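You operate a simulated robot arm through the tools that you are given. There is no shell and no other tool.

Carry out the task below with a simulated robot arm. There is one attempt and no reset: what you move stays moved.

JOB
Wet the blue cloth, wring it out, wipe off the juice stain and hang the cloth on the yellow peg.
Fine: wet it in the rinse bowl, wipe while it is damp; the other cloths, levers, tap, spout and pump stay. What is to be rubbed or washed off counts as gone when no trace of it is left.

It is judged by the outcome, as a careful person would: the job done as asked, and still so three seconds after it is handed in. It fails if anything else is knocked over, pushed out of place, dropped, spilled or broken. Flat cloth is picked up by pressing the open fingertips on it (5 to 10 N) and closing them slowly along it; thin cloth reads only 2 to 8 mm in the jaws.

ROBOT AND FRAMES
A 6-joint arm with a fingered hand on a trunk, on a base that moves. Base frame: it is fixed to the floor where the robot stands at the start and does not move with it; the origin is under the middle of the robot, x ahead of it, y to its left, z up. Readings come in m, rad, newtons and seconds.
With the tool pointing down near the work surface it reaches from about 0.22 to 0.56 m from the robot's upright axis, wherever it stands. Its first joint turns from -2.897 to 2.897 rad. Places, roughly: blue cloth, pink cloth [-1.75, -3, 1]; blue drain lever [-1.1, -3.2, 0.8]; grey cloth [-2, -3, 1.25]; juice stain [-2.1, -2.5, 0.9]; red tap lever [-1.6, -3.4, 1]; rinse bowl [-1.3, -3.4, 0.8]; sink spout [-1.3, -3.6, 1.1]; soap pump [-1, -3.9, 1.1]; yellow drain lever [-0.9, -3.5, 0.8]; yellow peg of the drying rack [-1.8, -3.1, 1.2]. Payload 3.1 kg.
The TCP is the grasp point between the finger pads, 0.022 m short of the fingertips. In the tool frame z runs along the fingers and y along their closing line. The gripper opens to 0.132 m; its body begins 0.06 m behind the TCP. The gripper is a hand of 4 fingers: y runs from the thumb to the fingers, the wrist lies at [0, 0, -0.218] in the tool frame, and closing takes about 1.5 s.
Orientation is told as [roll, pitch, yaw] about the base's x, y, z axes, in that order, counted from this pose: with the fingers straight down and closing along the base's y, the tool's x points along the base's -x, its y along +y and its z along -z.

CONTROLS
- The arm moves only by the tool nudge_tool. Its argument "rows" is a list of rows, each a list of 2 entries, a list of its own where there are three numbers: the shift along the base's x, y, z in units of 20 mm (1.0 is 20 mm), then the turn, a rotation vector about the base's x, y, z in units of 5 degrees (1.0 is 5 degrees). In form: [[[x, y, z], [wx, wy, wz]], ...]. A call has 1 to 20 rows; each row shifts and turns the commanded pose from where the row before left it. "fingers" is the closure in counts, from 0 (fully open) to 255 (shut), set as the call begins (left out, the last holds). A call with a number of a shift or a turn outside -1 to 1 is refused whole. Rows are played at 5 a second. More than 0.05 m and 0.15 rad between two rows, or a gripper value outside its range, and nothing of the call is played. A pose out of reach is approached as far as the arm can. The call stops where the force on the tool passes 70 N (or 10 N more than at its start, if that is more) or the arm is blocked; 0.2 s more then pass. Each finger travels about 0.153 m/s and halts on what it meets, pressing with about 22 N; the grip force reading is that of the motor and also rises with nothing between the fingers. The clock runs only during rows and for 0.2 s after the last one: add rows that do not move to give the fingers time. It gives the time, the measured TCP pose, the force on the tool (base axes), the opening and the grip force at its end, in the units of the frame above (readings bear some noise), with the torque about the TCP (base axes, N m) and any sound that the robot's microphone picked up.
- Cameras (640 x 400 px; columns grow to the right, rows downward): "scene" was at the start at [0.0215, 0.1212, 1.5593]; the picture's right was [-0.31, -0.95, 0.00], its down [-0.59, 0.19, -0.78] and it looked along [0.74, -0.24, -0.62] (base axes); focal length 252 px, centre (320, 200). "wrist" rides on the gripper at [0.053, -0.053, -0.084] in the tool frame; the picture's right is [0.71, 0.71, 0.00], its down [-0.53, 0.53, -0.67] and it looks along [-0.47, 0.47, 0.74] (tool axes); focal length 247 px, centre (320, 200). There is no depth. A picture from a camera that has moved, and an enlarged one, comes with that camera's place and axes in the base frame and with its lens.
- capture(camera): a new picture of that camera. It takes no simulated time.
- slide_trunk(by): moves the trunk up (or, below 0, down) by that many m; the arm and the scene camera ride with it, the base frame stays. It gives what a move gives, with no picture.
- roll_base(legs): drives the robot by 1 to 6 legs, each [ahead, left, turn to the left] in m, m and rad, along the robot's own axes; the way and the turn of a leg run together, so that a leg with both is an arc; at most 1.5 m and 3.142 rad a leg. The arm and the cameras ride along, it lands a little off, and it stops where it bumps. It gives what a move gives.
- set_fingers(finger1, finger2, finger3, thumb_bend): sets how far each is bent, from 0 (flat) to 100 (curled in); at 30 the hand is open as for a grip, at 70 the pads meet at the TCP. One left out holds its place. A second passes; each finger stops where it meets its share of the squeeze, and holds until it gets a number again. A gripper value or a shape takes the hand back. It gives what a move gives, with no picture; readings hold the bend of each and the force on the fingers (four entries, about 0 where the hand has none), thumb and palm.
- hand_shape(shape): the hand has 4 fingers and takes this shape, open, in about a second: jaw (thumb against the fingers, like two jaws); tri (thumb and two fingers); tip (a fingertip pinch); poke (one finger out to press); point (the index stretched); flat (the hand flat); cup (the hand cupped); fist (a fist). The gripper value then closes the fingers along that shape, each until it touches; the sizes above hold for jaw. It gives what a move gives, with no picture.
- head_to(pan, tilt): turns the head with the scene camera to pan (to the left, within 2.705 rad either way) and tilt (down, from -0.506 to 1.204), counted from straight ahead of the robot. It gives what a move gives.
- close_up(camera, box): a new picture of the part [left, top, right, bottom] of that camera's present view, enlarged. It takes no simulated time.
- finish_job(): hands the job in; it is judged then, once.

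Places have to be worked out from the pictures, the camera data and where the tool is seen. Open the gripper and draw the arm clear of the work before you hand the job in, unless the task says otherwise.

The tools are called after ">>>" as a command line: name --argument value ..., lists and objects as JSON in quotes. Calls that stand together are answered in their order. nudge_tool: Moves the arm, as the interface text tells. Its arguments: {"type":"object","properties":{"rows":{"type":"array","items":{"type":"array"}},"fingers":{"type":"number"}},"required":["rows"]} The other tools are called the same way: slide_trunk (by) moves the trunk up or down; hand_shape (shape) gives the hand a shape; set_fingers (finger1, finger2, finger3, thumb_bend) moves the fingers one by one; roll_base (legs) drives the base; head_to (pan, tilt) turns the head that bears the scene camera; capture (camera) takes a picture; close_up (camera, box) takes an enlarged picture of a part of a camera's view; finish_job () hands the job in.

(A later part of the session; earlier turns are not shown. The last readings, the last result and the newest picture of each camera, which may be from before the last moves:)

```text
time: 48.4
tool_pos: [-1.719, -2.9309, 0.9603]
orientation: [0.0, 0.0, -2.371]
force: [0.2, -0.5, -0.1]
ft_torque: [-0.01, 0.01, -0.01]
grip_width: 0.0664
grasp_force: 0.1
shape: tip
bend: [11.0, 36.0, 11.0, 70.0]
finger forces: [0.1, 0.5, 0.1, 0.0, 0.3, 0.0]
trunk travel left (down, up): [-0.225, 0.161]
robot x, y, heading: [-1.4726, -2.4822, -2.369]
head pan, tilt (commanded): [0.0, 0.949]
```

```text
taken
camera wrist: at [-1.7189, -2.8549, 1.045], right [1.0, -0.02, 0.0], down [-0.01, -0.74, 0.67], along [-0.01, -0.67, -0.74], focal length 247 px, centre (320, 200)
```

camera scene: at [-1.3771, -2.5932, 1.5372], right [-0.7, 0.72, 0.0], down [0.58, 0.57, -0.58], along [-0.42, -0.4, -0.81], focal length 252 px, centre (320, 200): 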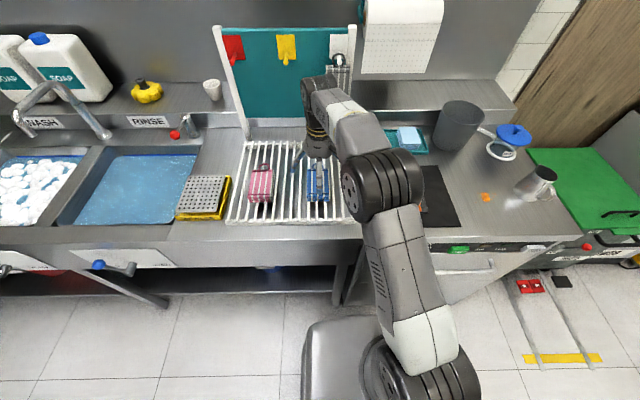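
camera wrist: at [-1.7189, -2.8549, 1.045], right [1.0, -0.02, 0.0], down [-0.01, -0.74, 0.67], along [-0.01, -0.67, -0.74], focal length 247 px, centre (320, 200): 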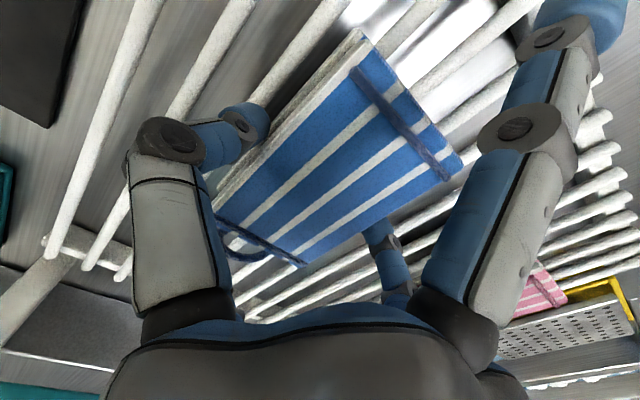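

Contact is beginning at 66 mm width (thumb and finger2 each reading a little force). I keep closing gently.

>>> nudge_tool --rows '[[[0, 0, 0], [0, 0, 0]], [[0, 0, 0], [0, 0, 0]], [[0, 0, 0], [0, 0, 0]]]' --fingers 145

>>> nudge_tool --rows '[[[0, 0, 0], [0, 0, 0]], [[0, 0, 0], [0, 0, 0]], [[0, 0, 0], [0, 0, 0]], [[0, 0, 0], [0, 0, 0]]]' --fingers 165

>>> capture --camera "wrist"

>>> close_up --camera "scene" --box '[240, 100, 400, 220]'

```text
time: 49.1
tool_pos: [-1.7193, -2.9314, 0.9604]
orientation: [0.0, 0.001, -2.372]
force: [-0.1, -0.3, 0.2]
ft_torque: [-0.02, 0.07, 0.05]
grip_width: 0.0612
grasp_force: 21.9
shape: tip
bend: [26.0, 38.0, 17.0, 70.0]
finger forces: [0.0, 20.0, 0.4, 0.0, 20.0, 0.1]
trunk travel left (down, up): [-0.225, 0.161]
robot x, y, heading: [-1.4734, -2.4776, -2.373]
head pan, tilt (commanded): [0.0, 0.949]
```

```text
time: 50.1
tool_pos: [-1.7198, -2.932, 0.9607]
orientation: [0.0, 0.001, -2.373]
force: [-0.5, 0.3, 0.3]
ft_torque: [0.0, 0.08, -0.04]
grip_width: 0.0611
grasp_force: 21.8
shape: tip
bend: [27.0, 38.0, 17.0, 70.0]
finger forces: [0.0, 20.0, 0.5, 0.1, 20.1, 0.0]
trunk travel left (down, up): [-0.225, 0.161]
robot x, y, heading: [-1.4674, -2.4794, -2.37]
head pan, tilt (commanded): [0.0, 0.949]
```

```text
taken
camera wrist: at [-1.719, -2.8549, 1.045], right [1.0, -0.02, 0.0], down [-0.01, -0.74, 0.67], along [-0.01, -0.67, -0.74], focal length 247 px, centre (320, 200)
```

wrist: 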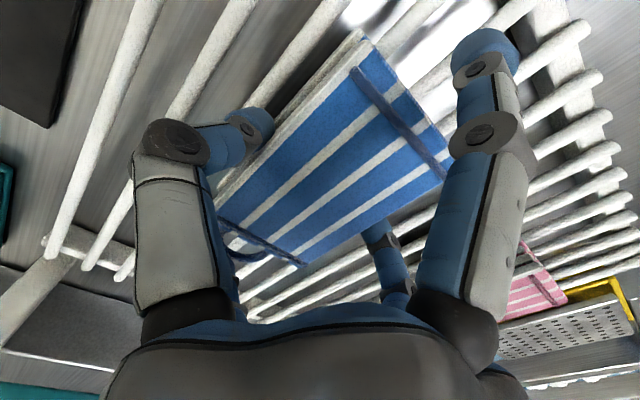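

```text
3.33 times, centred on (320, 160) of scene
camera zoom: at [-1.377, -2.593, 1.5372], right [-0.7, 0.72, 0.0], down [0.58, 0.57, -0.58], along [-0.42, -0.41, -0.81], focal length 842 px, centre (320, 333)
```

zoom: 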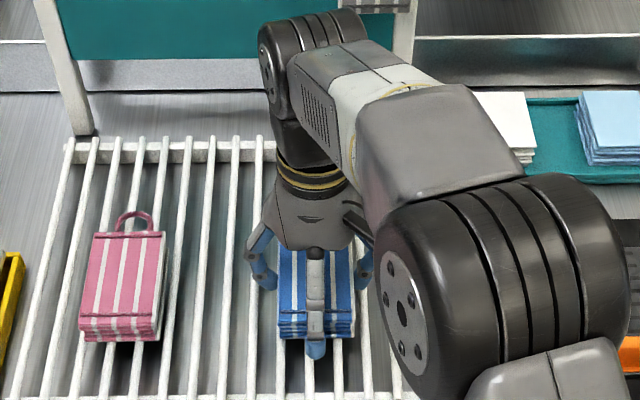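

Firm grip: 61 mm width with 20 N on finger2 and thumb. I lift the cloth straight up and check that it comes along.

>>> nudge_tool --rows '[[[0, 0, 0.4], [0, 0, 0]], [[0, 0, 0.6], [0, 0, 0]], [[0, 0, 1], [0, 0, 0]], [[0, 0, 1], [0, 0, 0]], [[0, 0, 0], [0, 0, 0]]]'

>>> capture --camera "wrist"

>>> close_up --camera "scene" --box '[240, 80, 400, 220]'

```text
time: 51.4
tool_pos: [-1.7198, -2.9303, 1.0207]
orientation: [0.002, 0.001, -2.373]
force: [0.3, 0.1, 0.3]
ft_torque: [0.0, 0.0, -0.01]
grip_width: 0.0613
grasp_force: 22.6
shape: tip
bend: [27.0, 38.0, 27.0, 70.0]
finger forces: [0.0, 20.1, 0.0, 0.0, 20.1, 0.0]
trunk travel left (down, up): [-0.225, 0.161]
robot x, y, heading: [-1.4696, -2.4785, -2.372]
head pan, tilt (commanded): [0.0, 0.949]
```

```text
taken
camera wrist: at [-1.7177, -2.8552, 1.1056], right [1.0, -0.02, 0.0], down [-0.01, -0.74, 0.67], along [-0.01, -0.67, -0.74], focal length 247 px, centre (320, 200)
```

wrist: 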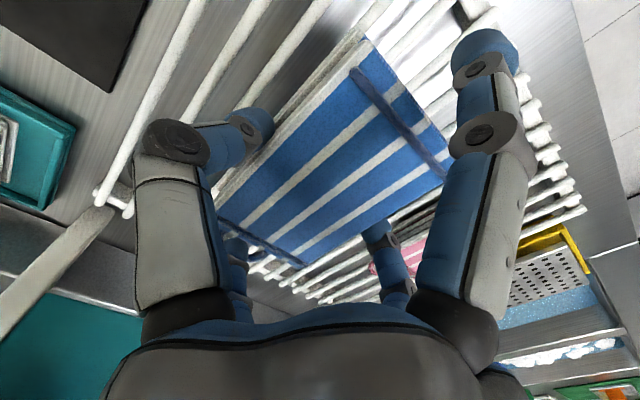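

```text
2.86 times, centred on (320, 150) of scene
camera zoom: at [-1.3771, -2.5932, 1.5372], right [-0.7, 0.72, 0.0], down [0.58, 0.57, -0.58], along [-0.42, -0.41, -0.81], focal length 721 px, centre (320, 343)
```

zoom: 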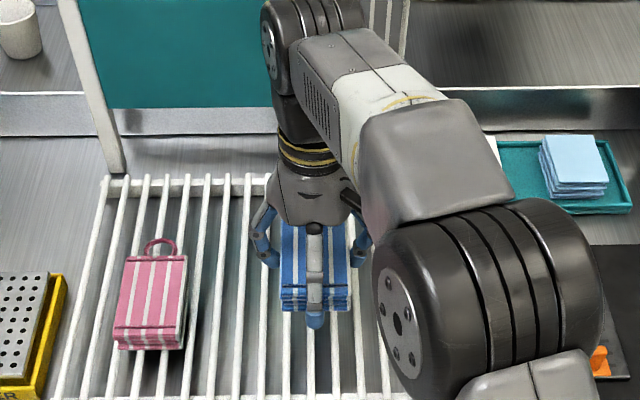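

The cloth is held securely. I retract and raise it before driving left toward the rinse bowl.

>>> nudge_tool --rows '[[[0.6, 0.58, 0.7], [0, 0, 0]], [[0.6, 0.58, 0.7], [0, 0, 0]], [[0.6, 0.58, 0.7], [0, 0, 0]], [[0.6, 0.58, 0.7], [0, 0, 0]], [[0.6, 0.58, 0.7], [0, 0, 0]], [[0.6, 0.58, 0.7], [0, 0, 0]], [[0, 0, 0], [0, 0, 0]]]'

>>> roll_base --legs '[[0.0, 0.55, 0.0]]'

>>> capture --camera "scene"

```text
time: 53.0
tool_pos: [-1.6474, -2.8635, 1.1039]
orientation: [0.0, 0.001, -2.372]
force: [0.1, -0.3, -0.4]
ft_torque: [-0.01, 0.01, 0.0]
grip_width: 0.0613
grasp_force: 21.9
shape: tip
bend: [27.0, 38.0, 27.0, 70.0]
finger forces: [0.0, 20.0, 0.1, 0.1, 20.0, 0.1]
trunk travel left (down, up): [-0.225, 0.161]
robot x, y, heading: [-1.4687, -2.4791, -2.373]
head pan, tilt (commanded): [0.0, 0.949]
```

```text
time: 56.1
tool_pos: [-1.2532, -3.2625, 1.1027]
orientation: [-0.002, 0.0, -2.359]
force: [-0.1, -0.2, -0.2]
ft_torque: [-0.04, 0.05, -0.01]
grip_width: 0.0613
grasp_force: 21.8
shape: tip
bend: [27.0, 38.0, 27.0, 70.0]
finger forces: [0.0, 20.0, 0.0, 0.0, 19.9, 0.0]
trunk travel left (down, up): [-0.225, 0.161]
robot x, y, heading: [-1.0828, -2.8741, -2.356]
head pan, tilt (commanded): [0.0, 0.949]
```

```text
taken
camera scene: at [-0.9855, -2.99, 1.5371], right [-0.7, 0.71, 0.0], down [0.58, 0.57, -0.58], along [-0.41, -0.41, -0.81], focal length 252 px, centre (320, 200)
```

scene: 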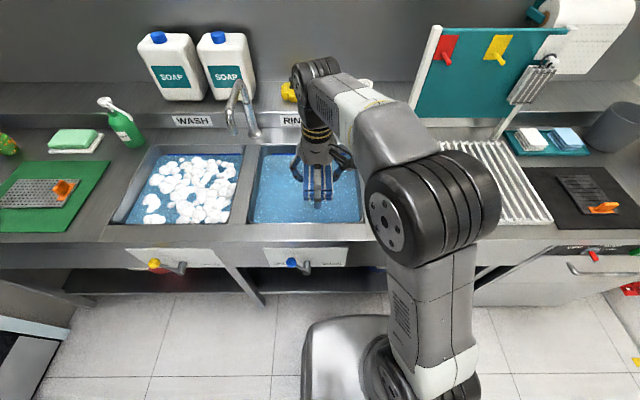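

The hand with the cloth is now near the rinse bowl. I zoom in to see bowl, spout and cloth.

>>> close_up --camera "scene" --box '[210, 70, 390, 240]'

>>> capture --camera "wrist"

```text
2.35 times, centred on (300, 155) of scene
camera zoom: at [-0.9855, -2.99, 1.5371], right [-0.7, 0.71, 0.0], down [0.58, 0.57, -0.58], along [-0.41, -0.41, -0.81], focal length 594 px, centre (367, 306)
```

zoom: 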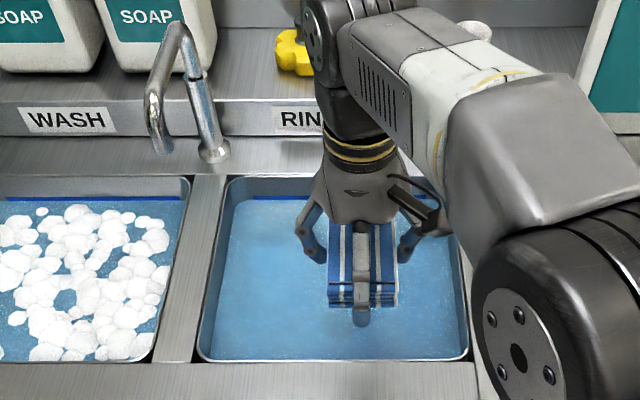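

```text
taken
camera wrist: at [-1.2531, -3.1864, 1.1878], right [1.0, 0.0, 0.0], down [0.0, -0.74, 0.67], along [0.0, -0.67, -0.74], focal length 247 px, centre (320, 200)
```

wrist: 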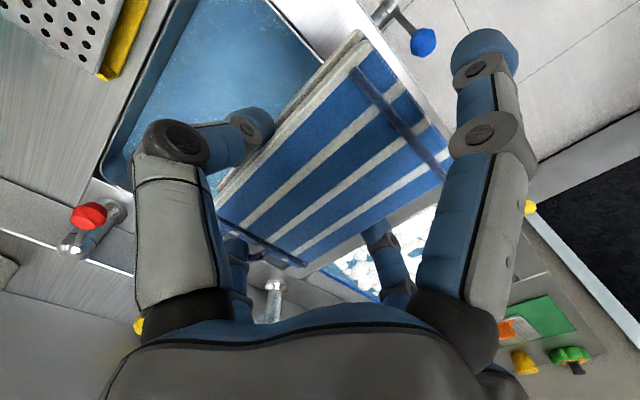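

The bowl's inner corners work out to a centre near (-1.333, -3.401). I nudge the base 0.03 m closer for reach, then move the cloth over the bowl centre at a safe height.

>>> roll_base --legs '[[0.035, 0.0, -0.015]]'

>>> nudge_tool --rows '[[[-0.5, -0.9, -0.7], [0, 0, 0]], [[-0.5, -0.9, -0.7], [0, 0, 0]], [[-0.5, -0.9, -0.7], [0, 0, 0]], [[-0.5, -0.9, -0.7], [0, 0, 0]], [[-0.5, -0.9, -0.7], [0, 0, 0]], [[-0.5, -0.9, -0.7], [0, 0, 0]], [[0, 0, 0], [0, 0, 0]]]'

>>> capture --camera "scene"

```text
time: 57.0
tool_pos: [-1.2865, -3.2847, 1.1028]
orientation: [-0.001, 0.002, -2.377]
force: [-0.6, -0.2, -0.6]
ft_torque: [0.0, -0.04, 0.01]
grip_width: 0.0613
grasp_force: 21.8
shape: tip
bend: [27.0, 38.0, 27.0, 70.0]
finger forces: [0.0, 20.0, 0.0, 0.1, 19.9, 0.0]
trunk travel left (down, up): [-0.225, 0.161]
robot x, y, heading: [-1.1071, -2.9006, -2.379]
head pan, tilt (commanded): [0.0, 0.949]
```

```text
time: 58.6
tool_pos: [-1.3437, -3.3912, 1.0186]
orientation: [0.001, -0.001, -2.377]
force: [0.2, 0.1, -0.6]
ft_torque: [0.01, 0.01, 0.05]
grip_width: 0.0614
grasp_force: 21.6
shape: tip
bend: [27.0, 38.0, 27.0, 70.0]
finger forces: [0.0, 20.1, 0.0, 0.0, 20.0, 0.0]
trunk travel left (down, up): [-0.225, 0.161]
robot x, y, heading: [-1.1044, -2.8964, -2.377]
head pan, tilt (commanded): [0.0, 0.949]
```

```text
taken
camera scene: at [-1.012, -3.0142, 1.5372], right [-0.69, 0.72, 0.0], down [0.59, 0.56, -0.58], along [-0.42, -0.4, -0.81], focal length 252 px, centre (320, 200)
```

scene: 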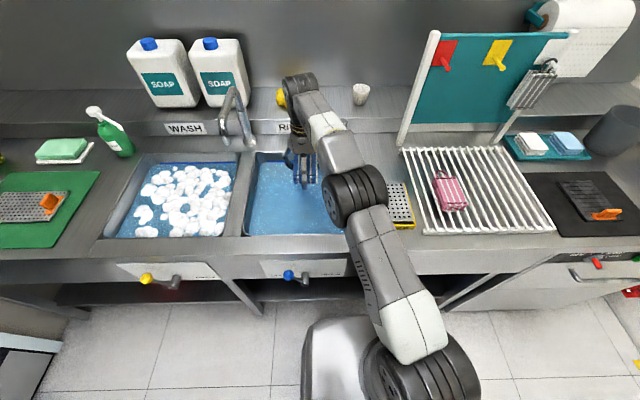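

The hand is over the bowl centre. I check closely the clearance to spout and rim before dipping.

>>> close_up --camera "scene" --box '[210, 70, 370, 250]'

>>> capture --camera "wrist"

```text
2.22 times, centred on (290, 160) of scene
camera zoom: at [-1.012, -3.0142, 1.5372], right [-0.69, 0.72, 0.0], down [0.59, 0.56, -0.58], along [-0.42, -0.4, -0.81], focal length 561 px, centre (387, 289)
```

zoom: 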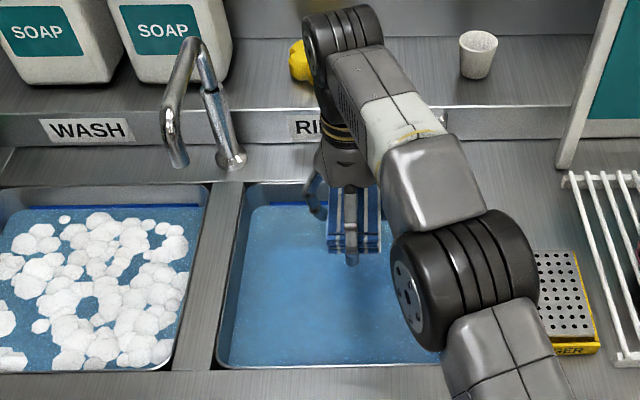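

```text
taken
camera wrist: at [-1.3421, -3.3141, 1.1035], right [1.0, -0.02, 0.0], down [-0.01, -0.74, 0.67], along [-0.01, -0.67, -0.74], focal length 247 px, centre (320, 200)
```

wrist: 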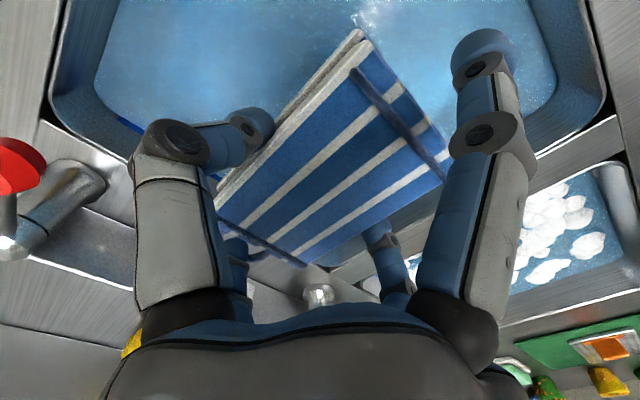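

Clear on all sides. I dip the cloth down step by step, watching the force.

>>> nudge_tool --rows '[[[0.1, -0.1, -1], [0, 0, 0]], [[0.1, -0.1, -1], [0, 0, 0]], [[0, 0, -1], [0, 0, 0]], [[0, 0, -1], [0, 0, 0]], [[0, 0, -1], [0, 0, 0]], [[0, 0, -1], [0, 0, 0]], [[0, 0, 0], [0, 0, 0]]]'

>>> close_up --camera "scene" --box '[210, 70, 370, 250]'

>>> capture --camera "wrist"

```text
time: 60.2
tool_pos: [-1.341, -3.3948, 0.8972]
orientation: [0.0, -0.001, -2.379]
force: [0.2, 0.2, -1.5]
ft_torque: [-0.01, -0.01, 0.01]
grip_width: 0.0612
grasp_force: 22.0
shape: tip
bend: [27.0, 38.0, 27.0, 70.0]
finger forces: [0.0, 20.0, 0.0, 0.0, 20.0, 0.0]
trunk travel left (down, up): [-0.225, 0.161]
robot x, y, heading: [-1.1078, -2.8988, -2.378]
head pan, tilt (commanded): [0.0, 0.949]
```

```text
2.22 times, centred on (290, 160) of scene
camera zoom: at [-1.0122, -3.0145, 1.5372], right [-0.69, 0.72, 0.0], down [0.59, 0.56, -0.58], along [-0.42, -0.4, -0.81], focal length 561 px, centre (387, 289)
```

zoom: 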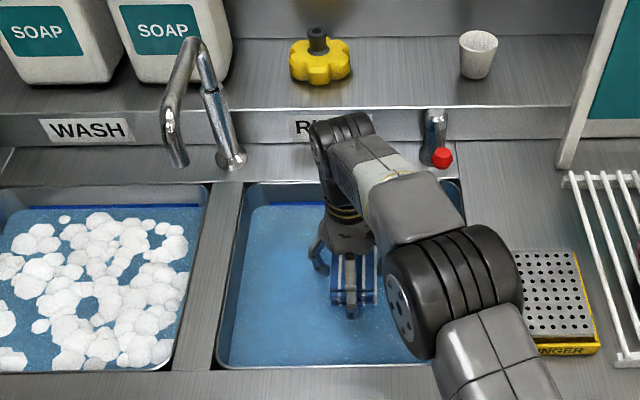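

```text
taken
camera wrist: at [-1.3382, -3.3198, 0.9826], right [1.0, -0.02, 0.0], down [-0.01, -0.74, 0.67], along [-0.01, -0.67, -0.74], focal length 247 px, centre (320, 200)
```

wrist: 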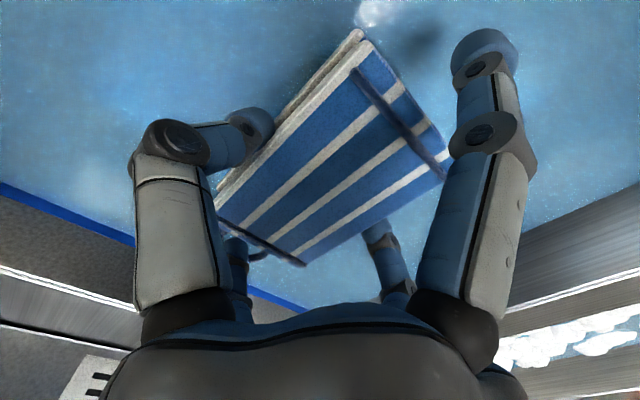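

The water surface seems to be at z≈0.86 and the pad bottom just about touches it. I lower another 45 mm to submerge it and hold.

>>> nudge_tool --rows '[[[0, 0, -0.6], [0, 0, 0]], [[0, 0, -0.6], [0, 0, 0]], [[0, 0, -0.6], [0, 0, 0]], [[0, 0, -0.4], [0, 0, 0]], [[0, 0, 0], [0, 0, 0]], [[0, 0, 0], [0, 0, 0]]]'

>>> close_up --camera "scene" --box '[210, 70, 370, 250]'

>>> capture --camera "wrist"

```text
time: 61.6
tool_pos: [-1.3415, -3.3964, 0.8567]
orientation: [-0.001, -0.001, -2.378]
force: [-0.2, -0.1, 0.4]
ft_torque: [0.02, 0.03, -0.03]
grip_width: 0.0611
grasp_force: 21.9
shape: tip
bend: [27.0, 38.0, 27.0, 70.0]
finger forces: [0.0, 20.0, 0.0, 0.0, 20.0, 0.0]
trunk travel left (down, up): [-0.225, 0.161]
robot x, y, heading: [-1.1039, -2.8987, -2.378]
head pan, tilt (commanded): [0.0, 0.949]
```

```text
2.22 times, centred on (290, 160) of scene
camera zoom: at [-1.0123, -3.0147, 1.5372], right [-0.69, 0.72, 0.0], down [0.59, 0.56, -0.58], along [-0.42, -0.4, -0.81], focal length 561 px, centre (387, 289)
```

zoom: 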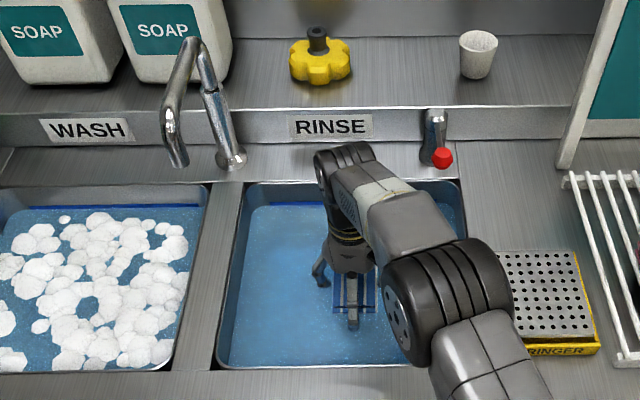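

```text
taken
camera wrist: at [-1.3389, -3.3198, 0.9412], right [1.0, -0.02, 0.0], down [-0.01, -0.74, 0.67], along [-0.01, -0.67, -0.74], focal length 247 px, centre (320, 200)
```

wrist: 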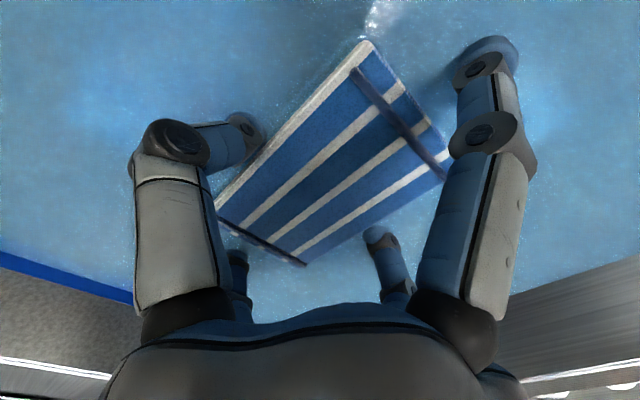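

Most of the pad is in the water but its top is still just out. I lower another 25 mm and soak it for a while.

>>> nudge_tool --rows '[[[0, 0, -0.5], [0, 0, 0]], [[0, 0, -0.5], [0, 0, 0]], [[0, 0, -0.4], [0, 0, 0]], [[0, 0, 0], [0, 0, 0]], [[0, 0, 0], [0, 0, 0]], [[0, 0, 0], [0, 0, 0]], [[0, 0, 0], [0, 0, 0]], [[0, 0, 0], [0, 0, 0]], [[0, 0, 0], [0, 0, 0]], [[0, 0, 0], [0, 0, 0]], [[0, 0, 0], [0, 0, 0]], [[0, 0, 0], [0, 0, 0]]]'

>>> capture --camera "wrist"

>>> close_up --camera "scene" --box '[210, 70, 370, 250]'

```text
time: 64.2
tool_pos: [-1.3417, -3.3948, 0.8278]
orientation: [0.0, -0.001, -2.376]
force: [0.0, 0.3, -0.2]
ft_torque: [-0.02, -0.01, -0.01]
grip_width: 0.0613
grasp_force: 21.8
shape: tip
bend: [27.0, 38.0, 27.0, 70.0]
finger forces: [0.0, 20.1, 0.0, 0.0, 20.0, 0.0]
trunk travel left (down, up): [-0.225, 0.161]
robot x, y, heading: [-1.1029, -2.8959, -2.378]
head pan, tilt (commanded): [0.0, 0.949]
```

```text
taken
camera wrist: at [-1.3397, -3.319, 0.9127], right [1.0, -0.02, 0.0], down [-0.01, -0.74, 0.67], along [-0.01, -0.67, -0.74], focal length 247 px, centre (320, 200)
```

wrist: 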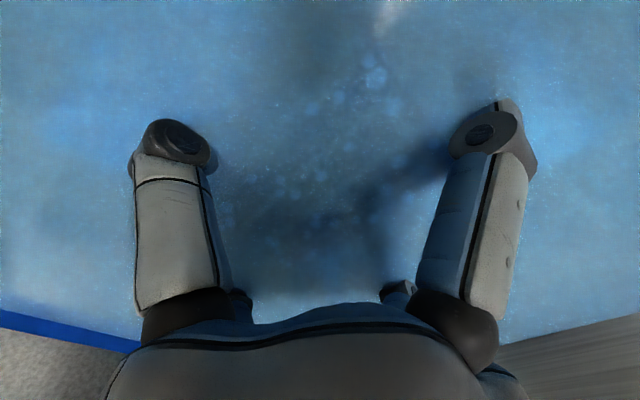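

```text
2.22 times, centred on (290, 160) of scene
camera zoom: at [-1.0123, -3.0147, 1.5372], right [-0.69, 0.72, 0.0], down [0.59, 0.56, -0.58], along [-0.42, -0.4, -0.81], focal length 561 px, centre (387, 289)
```

zoom: 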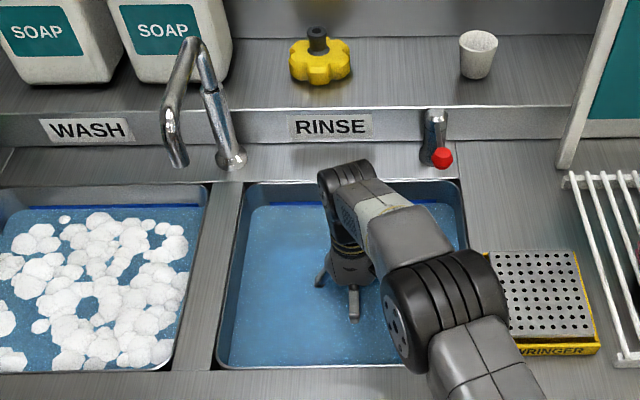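

Fully submerged with air bubbles rising. I hold it a bit longer, then raise it slowly and let it drip over the bowl.

>>> nudge_tool --rows '[[[0, 0, 0], [0, 0, 0]], [[0, 0, 0], [0, 0, 0]], [[0, 0, 0], [0, 0, 0]], [[0, 0, 0], [0, 0, 0]], [[0, 0, 0], [0, 0, 0]], [[0, 0, 0], [0, 0, 0]], [[0, 0, 0.5], [0, 0, 0]], [[0, 0, 0.5], [0, 0, 0]], [[0, 0, 0.5], [0, 0, 0]], [[0, 0, 0.5], [0, 0, 0]], [[0, 0, 0.5], [0, 0, 0]], [[0, 0, 0.5], [0, 0, 0]], [[0, 0, 0.5], [0, 0, 0]], [[0, 0, 0.5], [0, 0, 0]], [[0, 0, 0.5], [0, 0, 0]], [[0, 0, 0.5], [0, 0, 0]], [[0, 0, 0.5], [0, 0, 0]], [[0, 0, 0.5], [0, 0, 0]], [[0, 0, 0.5], [0, 0, 0]], [[0, 0, 0], [0, 0, 0]]]'

>>> capture --camera "wrist"

>>> close_up --camera "scene" --box '[210, 70, 370, 250]'

```text
time: 68.4
tool_pos: [-1.3397, -3.3963, 0.9564]
orientation: [-0.001, 0.0, -2.376]
force: [0.4, -0.2, -0.1]
ft_torque: [0.01, 0.03, 0.05]
grip_width: 0.0611
grasp_force: 22.4
shape: tip
bend: [27.0, 38.0, 27.0, 70.0]
finger forces: [0.1, 20.0, 0.1, 0.0, 20.0, 0.0]
trunk travel left (down, up): [-0.225, 0.161]
robot x, y, heading: [-1.1059, -2.9022, -2.382]
head pan, tilt (commanded): [0.0, 0.949]
```

```text
taken
camera wrist: at [-1.3392, -3.3194, 1.0417], right [1.0, -0.02, 0.0], down [-0.01, -0.74, 0.67], along [-0.01, -0.67, -0.74], focal length 247 px, centre (320, 200)
```

wrist: 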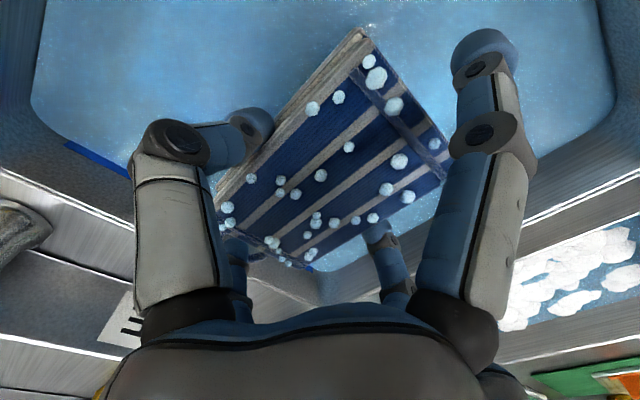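

```text
2.22 times, centred on (290, 160) of scene
camera zoom: at [-1.0123, -3.0148, 1.5372], right [-0.69, 0.72, 0.0], down [0.59, 0.56, -0.58], along [-0.42, -0.4, -0.81], focal length 561 px, centre (387, 289)
```

zoom: 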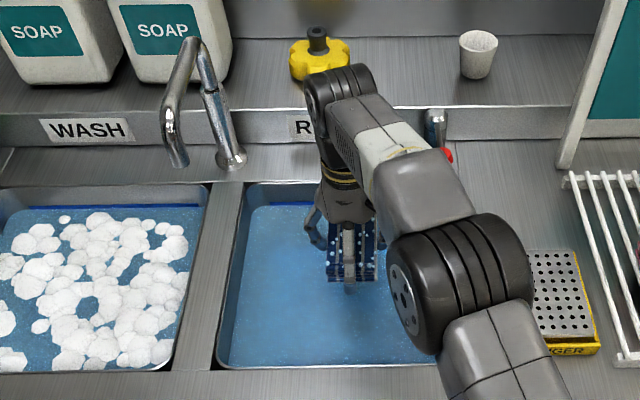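

The cloth is now dark and soaking. I let it drip over the bowl for a couple of seconds and raise it to clear the rim.

>>> nudge_tool --rows '[[[0, 0, 0], [0, 0, 0]], [[0, 0, 0], [0, 0, 0]], [[0, 0, 0], [0, 0, 0]], [[0, 0, 0], [0, 0, 0]], [[0, 0, 0], [0, 0, 0]], [[0, 0, 0], [0, 0, 0]], [[0, 0, 0], [0, 0, 0]], [[0, 0, 0], [0, 0, 0]], [[0, 0, 0], [0, 0, 0]], [[0, 0, 0], [0, 0, 0]], [[0, 0, 0], [0, 0, 0]], [[0, 0, 0], [0, 0, 0]], [[0, 0, 0], [0, 0, 0]], [[0, 0, 0], [0, 0, 0]], [[0, 0, 0], [0, 0, 0]], [[0, 0, 0.9], [0, 0, 0]], [[0, 0, 0.9], [0, 0, 0]], [[0, 0, 0.9], [0, 0, 0]], [[0, 0, 0], [0, 0, 0]]]'

>>> close_up --camera "wrist" --box '[100, 0, 540, 280]'

>>> close_up --camera "scene" --box '[250, 90, 350, 170]'

```text
time: 72.4
tool_pos: [-1.3422, -3.3936, 1.0105]
orientation: [0.0, -0.001, -2.377]
force: [-0.6, -0.3, -0.8]
ft_torque: [0.0, 0.03, 0.0]
grip_width: 0.0612
grasp_force: 22.0
shape: tip
bend: [27.0, 38.0, 27.0, 70.0]
finger forces: [0.1, 20.0, 0.0, 0.0, 20.0, 0.1]
trunk travel left (down, up): [-0.225, 0.161]
robot x, y, heading: [-1.1036, -2.9021, -2.376]
head pan, tilt (commanded): [0.0, 0.949]
```

```text
1.43 times, centred on (320, 140) of wrist
camera zoom: at [-1.3398, -3.3177, 1.0947], right [1.0, -0.02, 0.0], down [-0.01, -0.74, 0.67], along [-0.01, -0.67, -0.74], focal length 353 px, centre (320, 286)
```

zoom: 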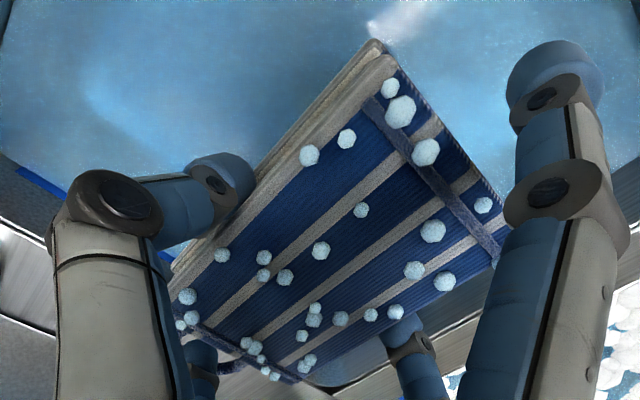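

```text
5.00 times, centred on (300, 130) of scene
camera zoom: at [-1.0123, -3.0149, 1.5372], right [-0.69, 0.72, 0.0], down [0.59, 0.56, -0.58], along [-0.42, -0.4, -0.81], focal length 1262 px, centre (420, 550)
```

zoom: 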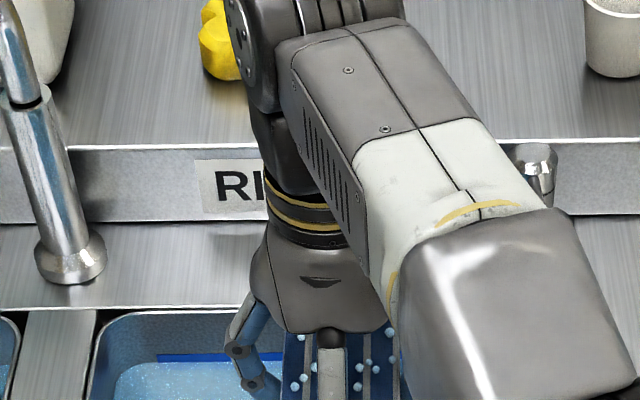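

The pale drops mark it soaking wet. I move it over to the wringer plate at about (-1.456, -3.160).

>>> nudge_tool --rows '[[[-0.475, 0.97, 0], [0, 0, 0]], [[-0.475, 0.97, 0], [0, 0, 0]], [[-0.475, 0.97, 0], [0, 0, 0]], [[-0.475, 0.97, 0], [0, 0, 0]], [[-0.475, 0.97, 0], [0, 0, 0]], [[-0.475, 0.97, 0], [0, 0, 0]], [[-0.475, 0.97, 0], [0, 0, 0]], [[-0.475, 0.97, 0], [0, 0, 0]], [[-0.475, 0.97, 0], [0, 0, 0]], [[-0.475, 0.97, 0], [0, 0, 0]], [[-0.475, 0.97, 0], [0, 0, 0]], [[-0.475, 0.97, 0], [0, 0, 0]], [[0, 0, 0], [0, 0, 0]]]'

>>> capture --camera "scene"

>>> capture --camera "wrist"

```text
time: 75.2
tool_pos: [-1.4536, -3.1629, 1.0114]
orientation: [0.0, 0.002, -2.379]
force: [-0.4, -0.7, -1.4]
ft_torque: [0.02, -0.01, 0.01]
grip_width: 0.0611
grasp_force: 22.1
shape: tip
bend: [27.0, 38.0, 27.0, 70.0]
finger forces: [0.0, 20.1, 0.0, 0.1, 20.1, 0.1]
trunk travel left (down, up): [-0.225, 0.161]
robot x, y, heading: [-1.1057, -2.8972, -2.377]
head pan, tilt (commanded): [0.0, 0.949]
```

```text
taken
camera scene: at [-1.0121, -3.0149, 1.5372], right [-0.69, 0.72, 0.0], down [0.59, 0.56, -0.58], along [-0.42, -0.4, -0.81], focal length 252 px, centre (320, 200)
```

scene: 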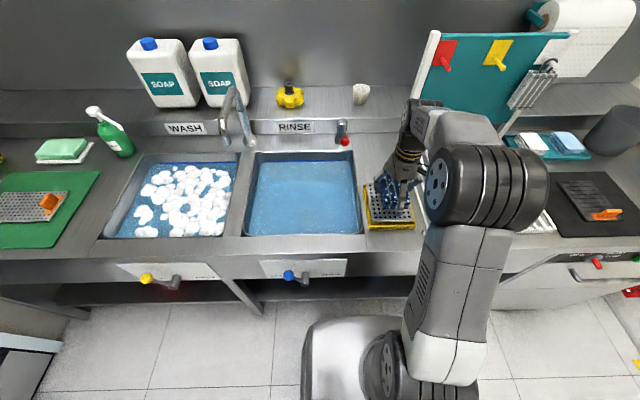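

```text
taken
camera wrist: at [-1.4521, -3.0863, 1.0962], right [1.0, -0.02, 0.0], down [-0.01, -0.74, 0.67], along [-0.01, -0.67, -0.74], focal length 247 px, centre (320, 200)
```

wrist: 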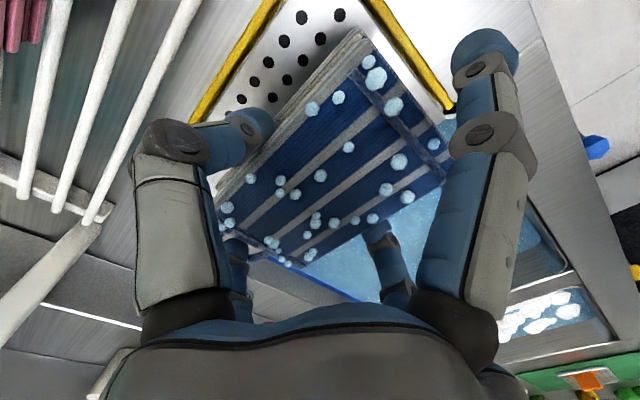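

Pad is centred on the wringer plate. I lower it gradually until contact force appears.

>>> nudge_tool --rows '[[[0, 0, -0.8], [0, 0, 0]], [[0, 0, -0.6], [0, 0, 0]], [[0, 0, -0.2], [0, 0, 0]], [[0, 0, -0.2], [0, 0, 0]], [[0, 0, 0], [0, 0, 0]]]'

>>> capture --camera "wrist"

```text
time: 76.4
tool_pos: [-1.4557, -3.1625, 0.9746]
orientation: [0.001, -0.001, -2.378]
force: [0.8, 0.4, -0.2]
ft_torque: [0.01, -0.02, -0.03]
grip_width: 0.0613
grasp_force: 22.3
shape: tip
bend: [27.0, 38.0, 27.0, 70.0]
finger forces: [0.0, 20.3, 0.0, 0.0, 20.1, 0.0]
trunk travel left (down, up): [-0.225, 0.161]
robot x, y, heading: [-1.1022, -2.9022, -2.382]
head pan, tilt (commanded): [0.0, 0.949]
```

```text
taken
camera wrist: at [-1.4535, -3.0864, 1.0598], right [1.0, -0.02, 0.0], down [-0.02, -0.74, 0.67], along [-0.01, -0.67, -0.74], focal length 247 px, centre (320, 200)
```

wrist: 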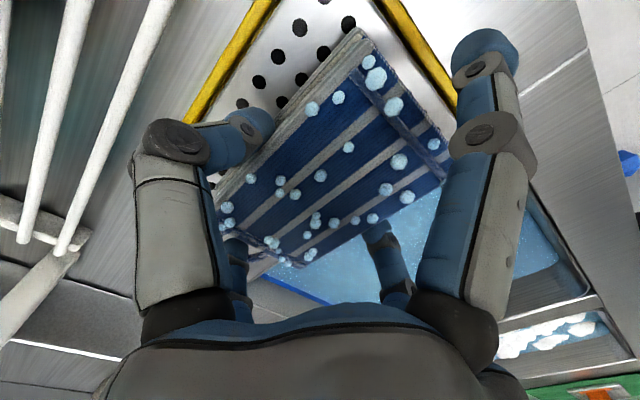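

No contact yet at z=0.975. I continue in 3 mm steps.

>>> nudge_tool --rows '[[[0, 0, -0.2], [0, 0, 0]], [[0, 0, -0.2], [0, 0, 0]], [[0, 0, 0], [0, 0, 0]]]'

>>> nudge_tool --rows '[[[0, 0, -0.15], [0, 0, 0]], [[0, 0, -0.15], [0, 0, 0]], [[0, 0, 0], [0, 0, 0]]]'

```text
time: 77.2
tool_pos: [-1.4544, -3.1623, 0.9659]
orientation: [0.0, 0.0, -2.377]
force: [0.4, -0.6, 0.4]
ft_torque: [0.05, 0.03, 0.04]
grip_width: 0.0612
grasp_force: 22.2
shape: tip
bend: [27.0, 38.0, 27.0, 70.0]
finger forces: [0.0, 20.5, 0.1, 0.1, 20.2, 0.0]
trunk travel left (down, up): [-0.225, 0.161]
robot x, y, heading: [-1.1024, -2.9025, -2.377]
head pan, tilt (commanded): [0.0, 0.949]
```

```text
time: 78.0
tool_pos: [-1.454, -3.1627, 0.9602]
orientation: [-0.001, 0.0, -2.376]
force: [-0.5, 0.6, 3.6]
ft_torque: [0.06, 0.04, 0.02]
grip_width: 0.0614
grasp_force: 21.7
shape: tip
bend: [27.0, 38.0, 27.0, 70.0]
finger forces: [0.0, 20.6, 0.0, 0.0, 21.3, 0.1]
trunk travel left (down, up): [-0.225, 0.161]
robot x, y, heading: [-1.1019, -2.8999, -2.375]
head pan, tilt (commanded): [0.0, 0.949]
```

Contact: 3.6 N at z=0.960. I press further in small steps.

>>> nudge_tool --rows '[[[0, 0, -0.1], [0, 0, 0]], [[0, 0, -0.1], [0, 0, 0]], [[0, 0, 0], [0, 0, 0]]]'

>>> capture --camera "wrist"

```text
time: 78.8
tool_pos: [-1.4539, -3.1624, 0.9564]
orientation: [0.001, 0.001, -2.379]
force: [-1.0, -0.9, 7.2]
ft_torque: [0.06, 0.07, 0.0]
grip_width: 0.0613
grasp_force: 22.2
shape: tip
bend: [27.0, 37.0, 27.0, 70.0]
finger forces: [0.0, 21.4, 0.0, 0.0, 21.5, 0.0]
trunk travel left (down, up): [-0.225, 0.161]
robot x, y, heading: [-1.108, -2.9003, -2.376]
head pan, tilt (commanded): [0.0, 0.949]
```

```text
taken
camera wrist: at [-1.4526, -3.086, 1.0418], right [1.0, -0.02, 0.0], down [-0.01, -0.74, 0.67], along [-0.01, -0.67, -0.74], focal length 247 px, centre (320, 200)
```

wrist: 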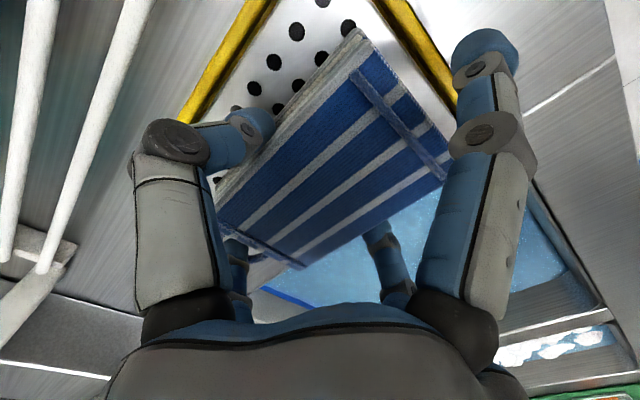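

The drops vanished and the colour lightened — water is being pressed out. I press a touch more and hold briefly, then check.

>>> nudge_tool --rows '[[[0, 0, -0.1], [0, 0, 0]], [[0, 0, 0], [0, 0, 0]], [[0, 0, 0], [0, 0, 0]], [[0, 0, 0], [0, 0, 0]]]'

>>> close_up --camera "wrist" --box '[100, 0, 540, 280]'

>>> close_up --camera "scene" --box '[330, 90, 470, 240]'

```text
time: 79.8
tool_pos: [-1.4535, -3.1615, 0.9557]
orientation: [0.0, -0.001, -2.378]
force: [-2.6, -2.8, 12.2]
ft_torque: [-0.03, 0.07, 0.04]
grip_width: 0.0616
grasp_force: 22.4
shape: tip
bend: [27.0, 37.0, 27.0, 70.0]
finger forces: [0.0, 22.7, 0.0, 0.0, 22.9, 0.1]
trunk travel left (down, up): [-0.225, 0.161]
robot x, y, heading: [-1.1058, -2.8957, -2.376]
head pan, tilt (commanded): [0.0, 0.949]
```

```text
1.43 times, centred on (320, 140) of wrist
camera zoom: at [-1.4523, -3.0856, 1.0407], right [1.0, -0.02, 0.0], down [-0.01, -0.74, 0.67], along [-0.01, -0.67, -0.74], focal length 353 px, centre (320, 286)
```

zoom: 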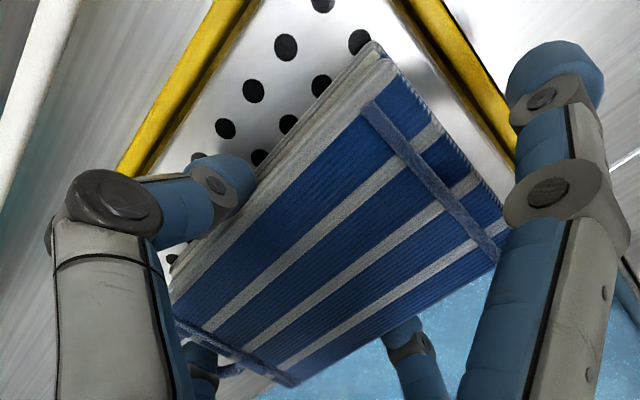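

```text
2.67 times, centred on (400, 165) of scene
camera zoom: at [-1.0117, -3.0143, 1.5372], right [-0.69, 0.72, 0.0], down [0.59, 0.56, -0.58], along [-0.42, -0.4, -0.81], focal length 673 px, centre (107, 293)
```

zoom: 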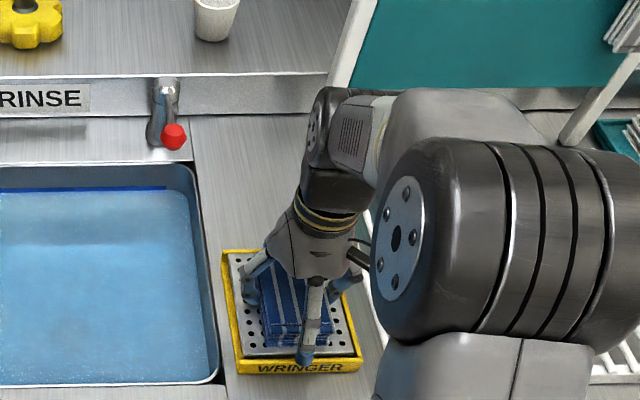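

The cloth is now evenly damp with no drops. I lift it, swing it left of the robot axis and retract, then drive right along the bench to the stain.

>>> nudge_tool --rows '[[[0, 0, 0.5], [0, 0, 0]], [[0, 0, 1], [0, 0, 0]], [[0, 0, 1], [0, 0, 0]], [[0.75, -0.34, 1], [0, 0, 0]], [[0.75, -0.34, 1], [0, 0, 0]], [[0.75, -0.34, 1], [0, 0, 0]], [[0.75, -0.34, 1], [0, 0, 0]], [[0.75, -0.34, 0.5], [0, 0, 0]], [[0.75, -0.34, 0.5], [0, 0, 0]], [[0.75, -0.34, 0], [0, 0, 0]], [[0.75, -0.34, 0], [0, 0, 0]], [[0.75, -0.34, 0], [0, 0, 0]], [[0.75, -0.34, 0], [0, 0, 0]], [[0.75, -0.34, 0], [0, 0, 0]], [[0.75, -0.34, 0], [0, 0, 0]], [[0.75, -0.34, 0], [0, 0, 0]], [[0, 0, 0], [0, 0, 0]]]'

>>> capture --camera "scene"

>>> capture --camera "wrist"

```text
time: 83.4
tool_pos: [-1.2592, -3.2502, 1.1043]
orientation: [0.001, 0.0, -2.376]
force: [0.1, 0.2, 0.3]
ft_torque: [0.02, 0.01, 0.02]
grip_width: 0.0614
grasp_force: 22.2
shape: tip
bend: [27.0, 37.0, 27.0, 70.0]
finger forces: [0.0, 22.3, 0.1, 0.0, 22.2, 0.1]
trunk travel left (down, up): [-0.225, 0.161]
robot x, y, heading: [-1.1075, -2.8975, -2.377]
head pan, tilt (commanded): [0.0, 0.949]
```

```text
taken
camera scene: at [-1.0124, -3.0146, 1.5372], right [-0.69, 0.72, 0.0], down [0.59, 0.56, -0.58], along [-0.42, -0.4, -0.81], focal length 252 px, centre (320, 200)
```

scene: 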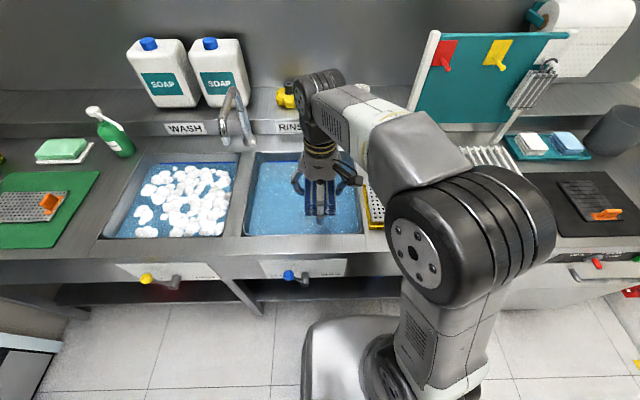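

```text
taken
camera wrist: at [-1.2578, -3.1749, 1.1892], right [1.0, -0.02, 0.0], down [-0.02, -0.74, 0.67], along [-0.01, -0.67, -0.74], focal length 247 px, centre (320, 200)
```

wrist: 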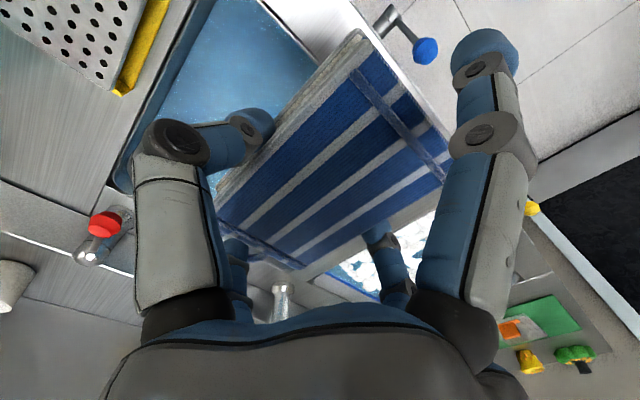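

Ready to travel. I back off 3 cm and drive right about 1.06 m to face the stain.

>>> roll_base --legs '[[-0.03, 0.0, 0.0], [0.0, -1.06, 0.0]]'

>>> capture --camera "scene"

>>> capture --camera "wrist"

```text
time: 89.3
tool_pos: [-1.975, -2.4741, 1.1037]
orientation: [-0.001, 0.0, -2.358]
force: [0.0, -0.1, -1.3]
ft_torque: [-0.02, -0.01, 0.01]
grip_width: 0.0614
grasp_force: 22.3
shape: tip
bend: [27.0, 37.0, 27.0, 70.0]
finger forces: [0.1, 22.2, 0.0, 0.1, 22.2, 0.0]
trunk travel left (down, up): [-0.225, 0.161]
robot x, y, heading: [-1.8266, -2.1182, -2.357]
head pan, tilt (commanded): [0.0, 0.949]
```

```text
taken
camera scene: at [-1.7322, -2.232, 1.5372], right [-0.71, 0.71, 0.0], down [0.58, 0.57, -0.58], along [-0.41, -0.41, -0.81], focal length 252 px, centre (320, 200)
```

scene: 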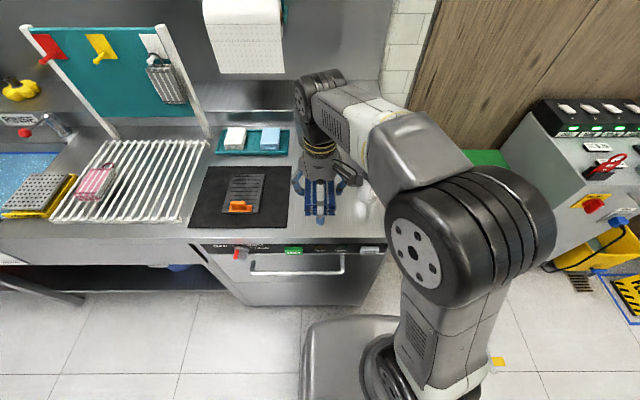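

```text
taken
camera wrist: at [-1.9747, -2.3968, 1.1892], right [1.0, 0.0, 0.0], down [0.0, -0.74, 0.67], along [0.0, -0.67, -0.74], focal length 247 px, centre (320, 200)
```

wrist: 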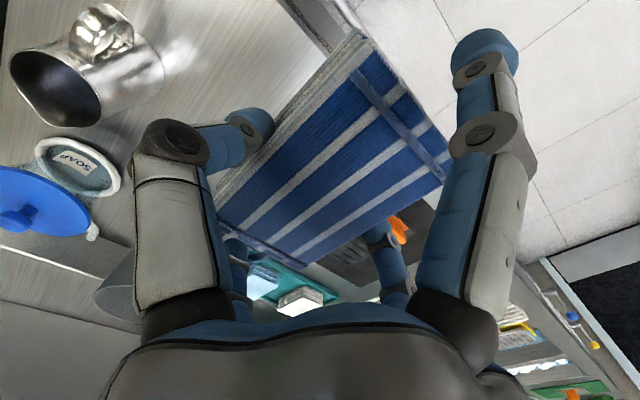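

The hand hides the stain from the camera. I move it a bit to the left at the same height so I can see the stain with both cameras.

>>> nudge_tool --rows '[[[0.835, -0.862, 0], [0, 0, 0]], [[0.835, -0.862, 0], [0, 0, 0]], [[0.835, -0.862, 0], [0, 0, 0]], [[0.835, -0.862, 0], [0, 0, 0]], [[0.835, -0.862, 0], [0, 0, 0]], [[0, 0, 0], [0, 0, 0]]]'

>>> close_up --camera "scene" --box '[230, 130, 410, 250]'

>>> capture --camera "wrist"

```text
time: 90.7
tool_pos: [-1.8907, -2.5597, 1.1031]
orientation: [0.0, 0.0, -2.358]
force: [0.0, 0.2, -0.2]
ft_torque: [0.04, 0.01, 0.02]
grip_width: 0.0614
grasp_force: 22.0
shape: tip
bend: [27.0, 37.0, 27.0, 70.0]
finger forces: [0.0, 22.2, 0.1, 0.0, 22.2, 0.1]
trunk travel left (down, up): [-0.225, 0.161]
robot x, y, heading: [-1.8233, -2.1163, -2.359]
head pan, tilt (commanded): [0.0, 0.949]
```

```text
3.33 times, centred on (320, 190) of scene
camera zoom: at [-1.7321, -2.2318, 1.5372], right [-0.71, 0.71, 0.0], down [0.58, 0.57, -0.58], along [-0.41, -0.41, -0.81], focal length 842 px, centre (320, 233)
```

zoom: 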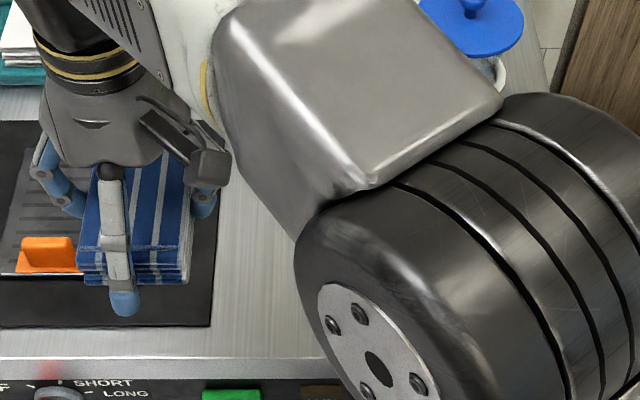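

```text
taken
camera wrist: at [-1.891, -2.483, 1.1884], right [1.0, 0.0, 0.0], down [0.0, -0.74, 0.67], along [0.0, -0.67, -0.74], focal length 247 px, centre (320, 200)
```

wrist: 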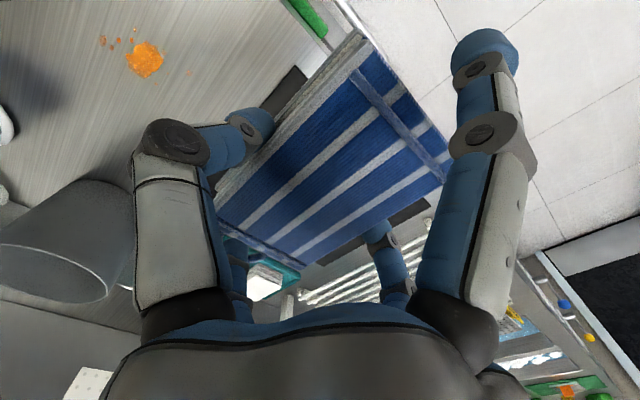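

Stain centre confirmed at (-2.073, -2.547). I zoom the wrist view to map all the specks and the neighbouring pitcher.

>>> close_up --camera "wrist" --box '[60, 0, 240, 110]'

```text
3.56 times, centred on (150, 55) of wrist
camera zoom: at [-1.891, -2.483, 1.1884], right [1.0, 0.0, 0.0], down [0.0, -0.74, 0.67], along [0.0, -0.67, -0.74], focal length 878 px, centre (924, 716)
```

zoom: 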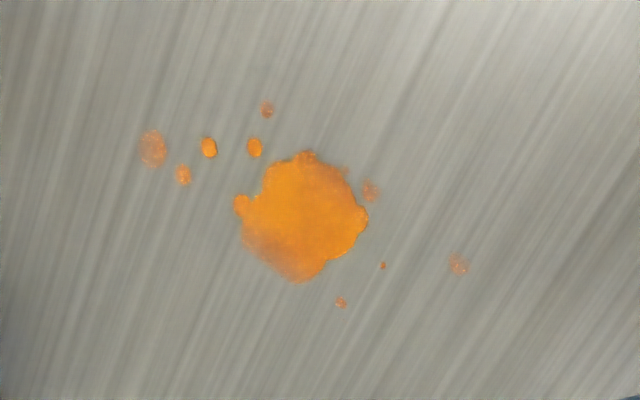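

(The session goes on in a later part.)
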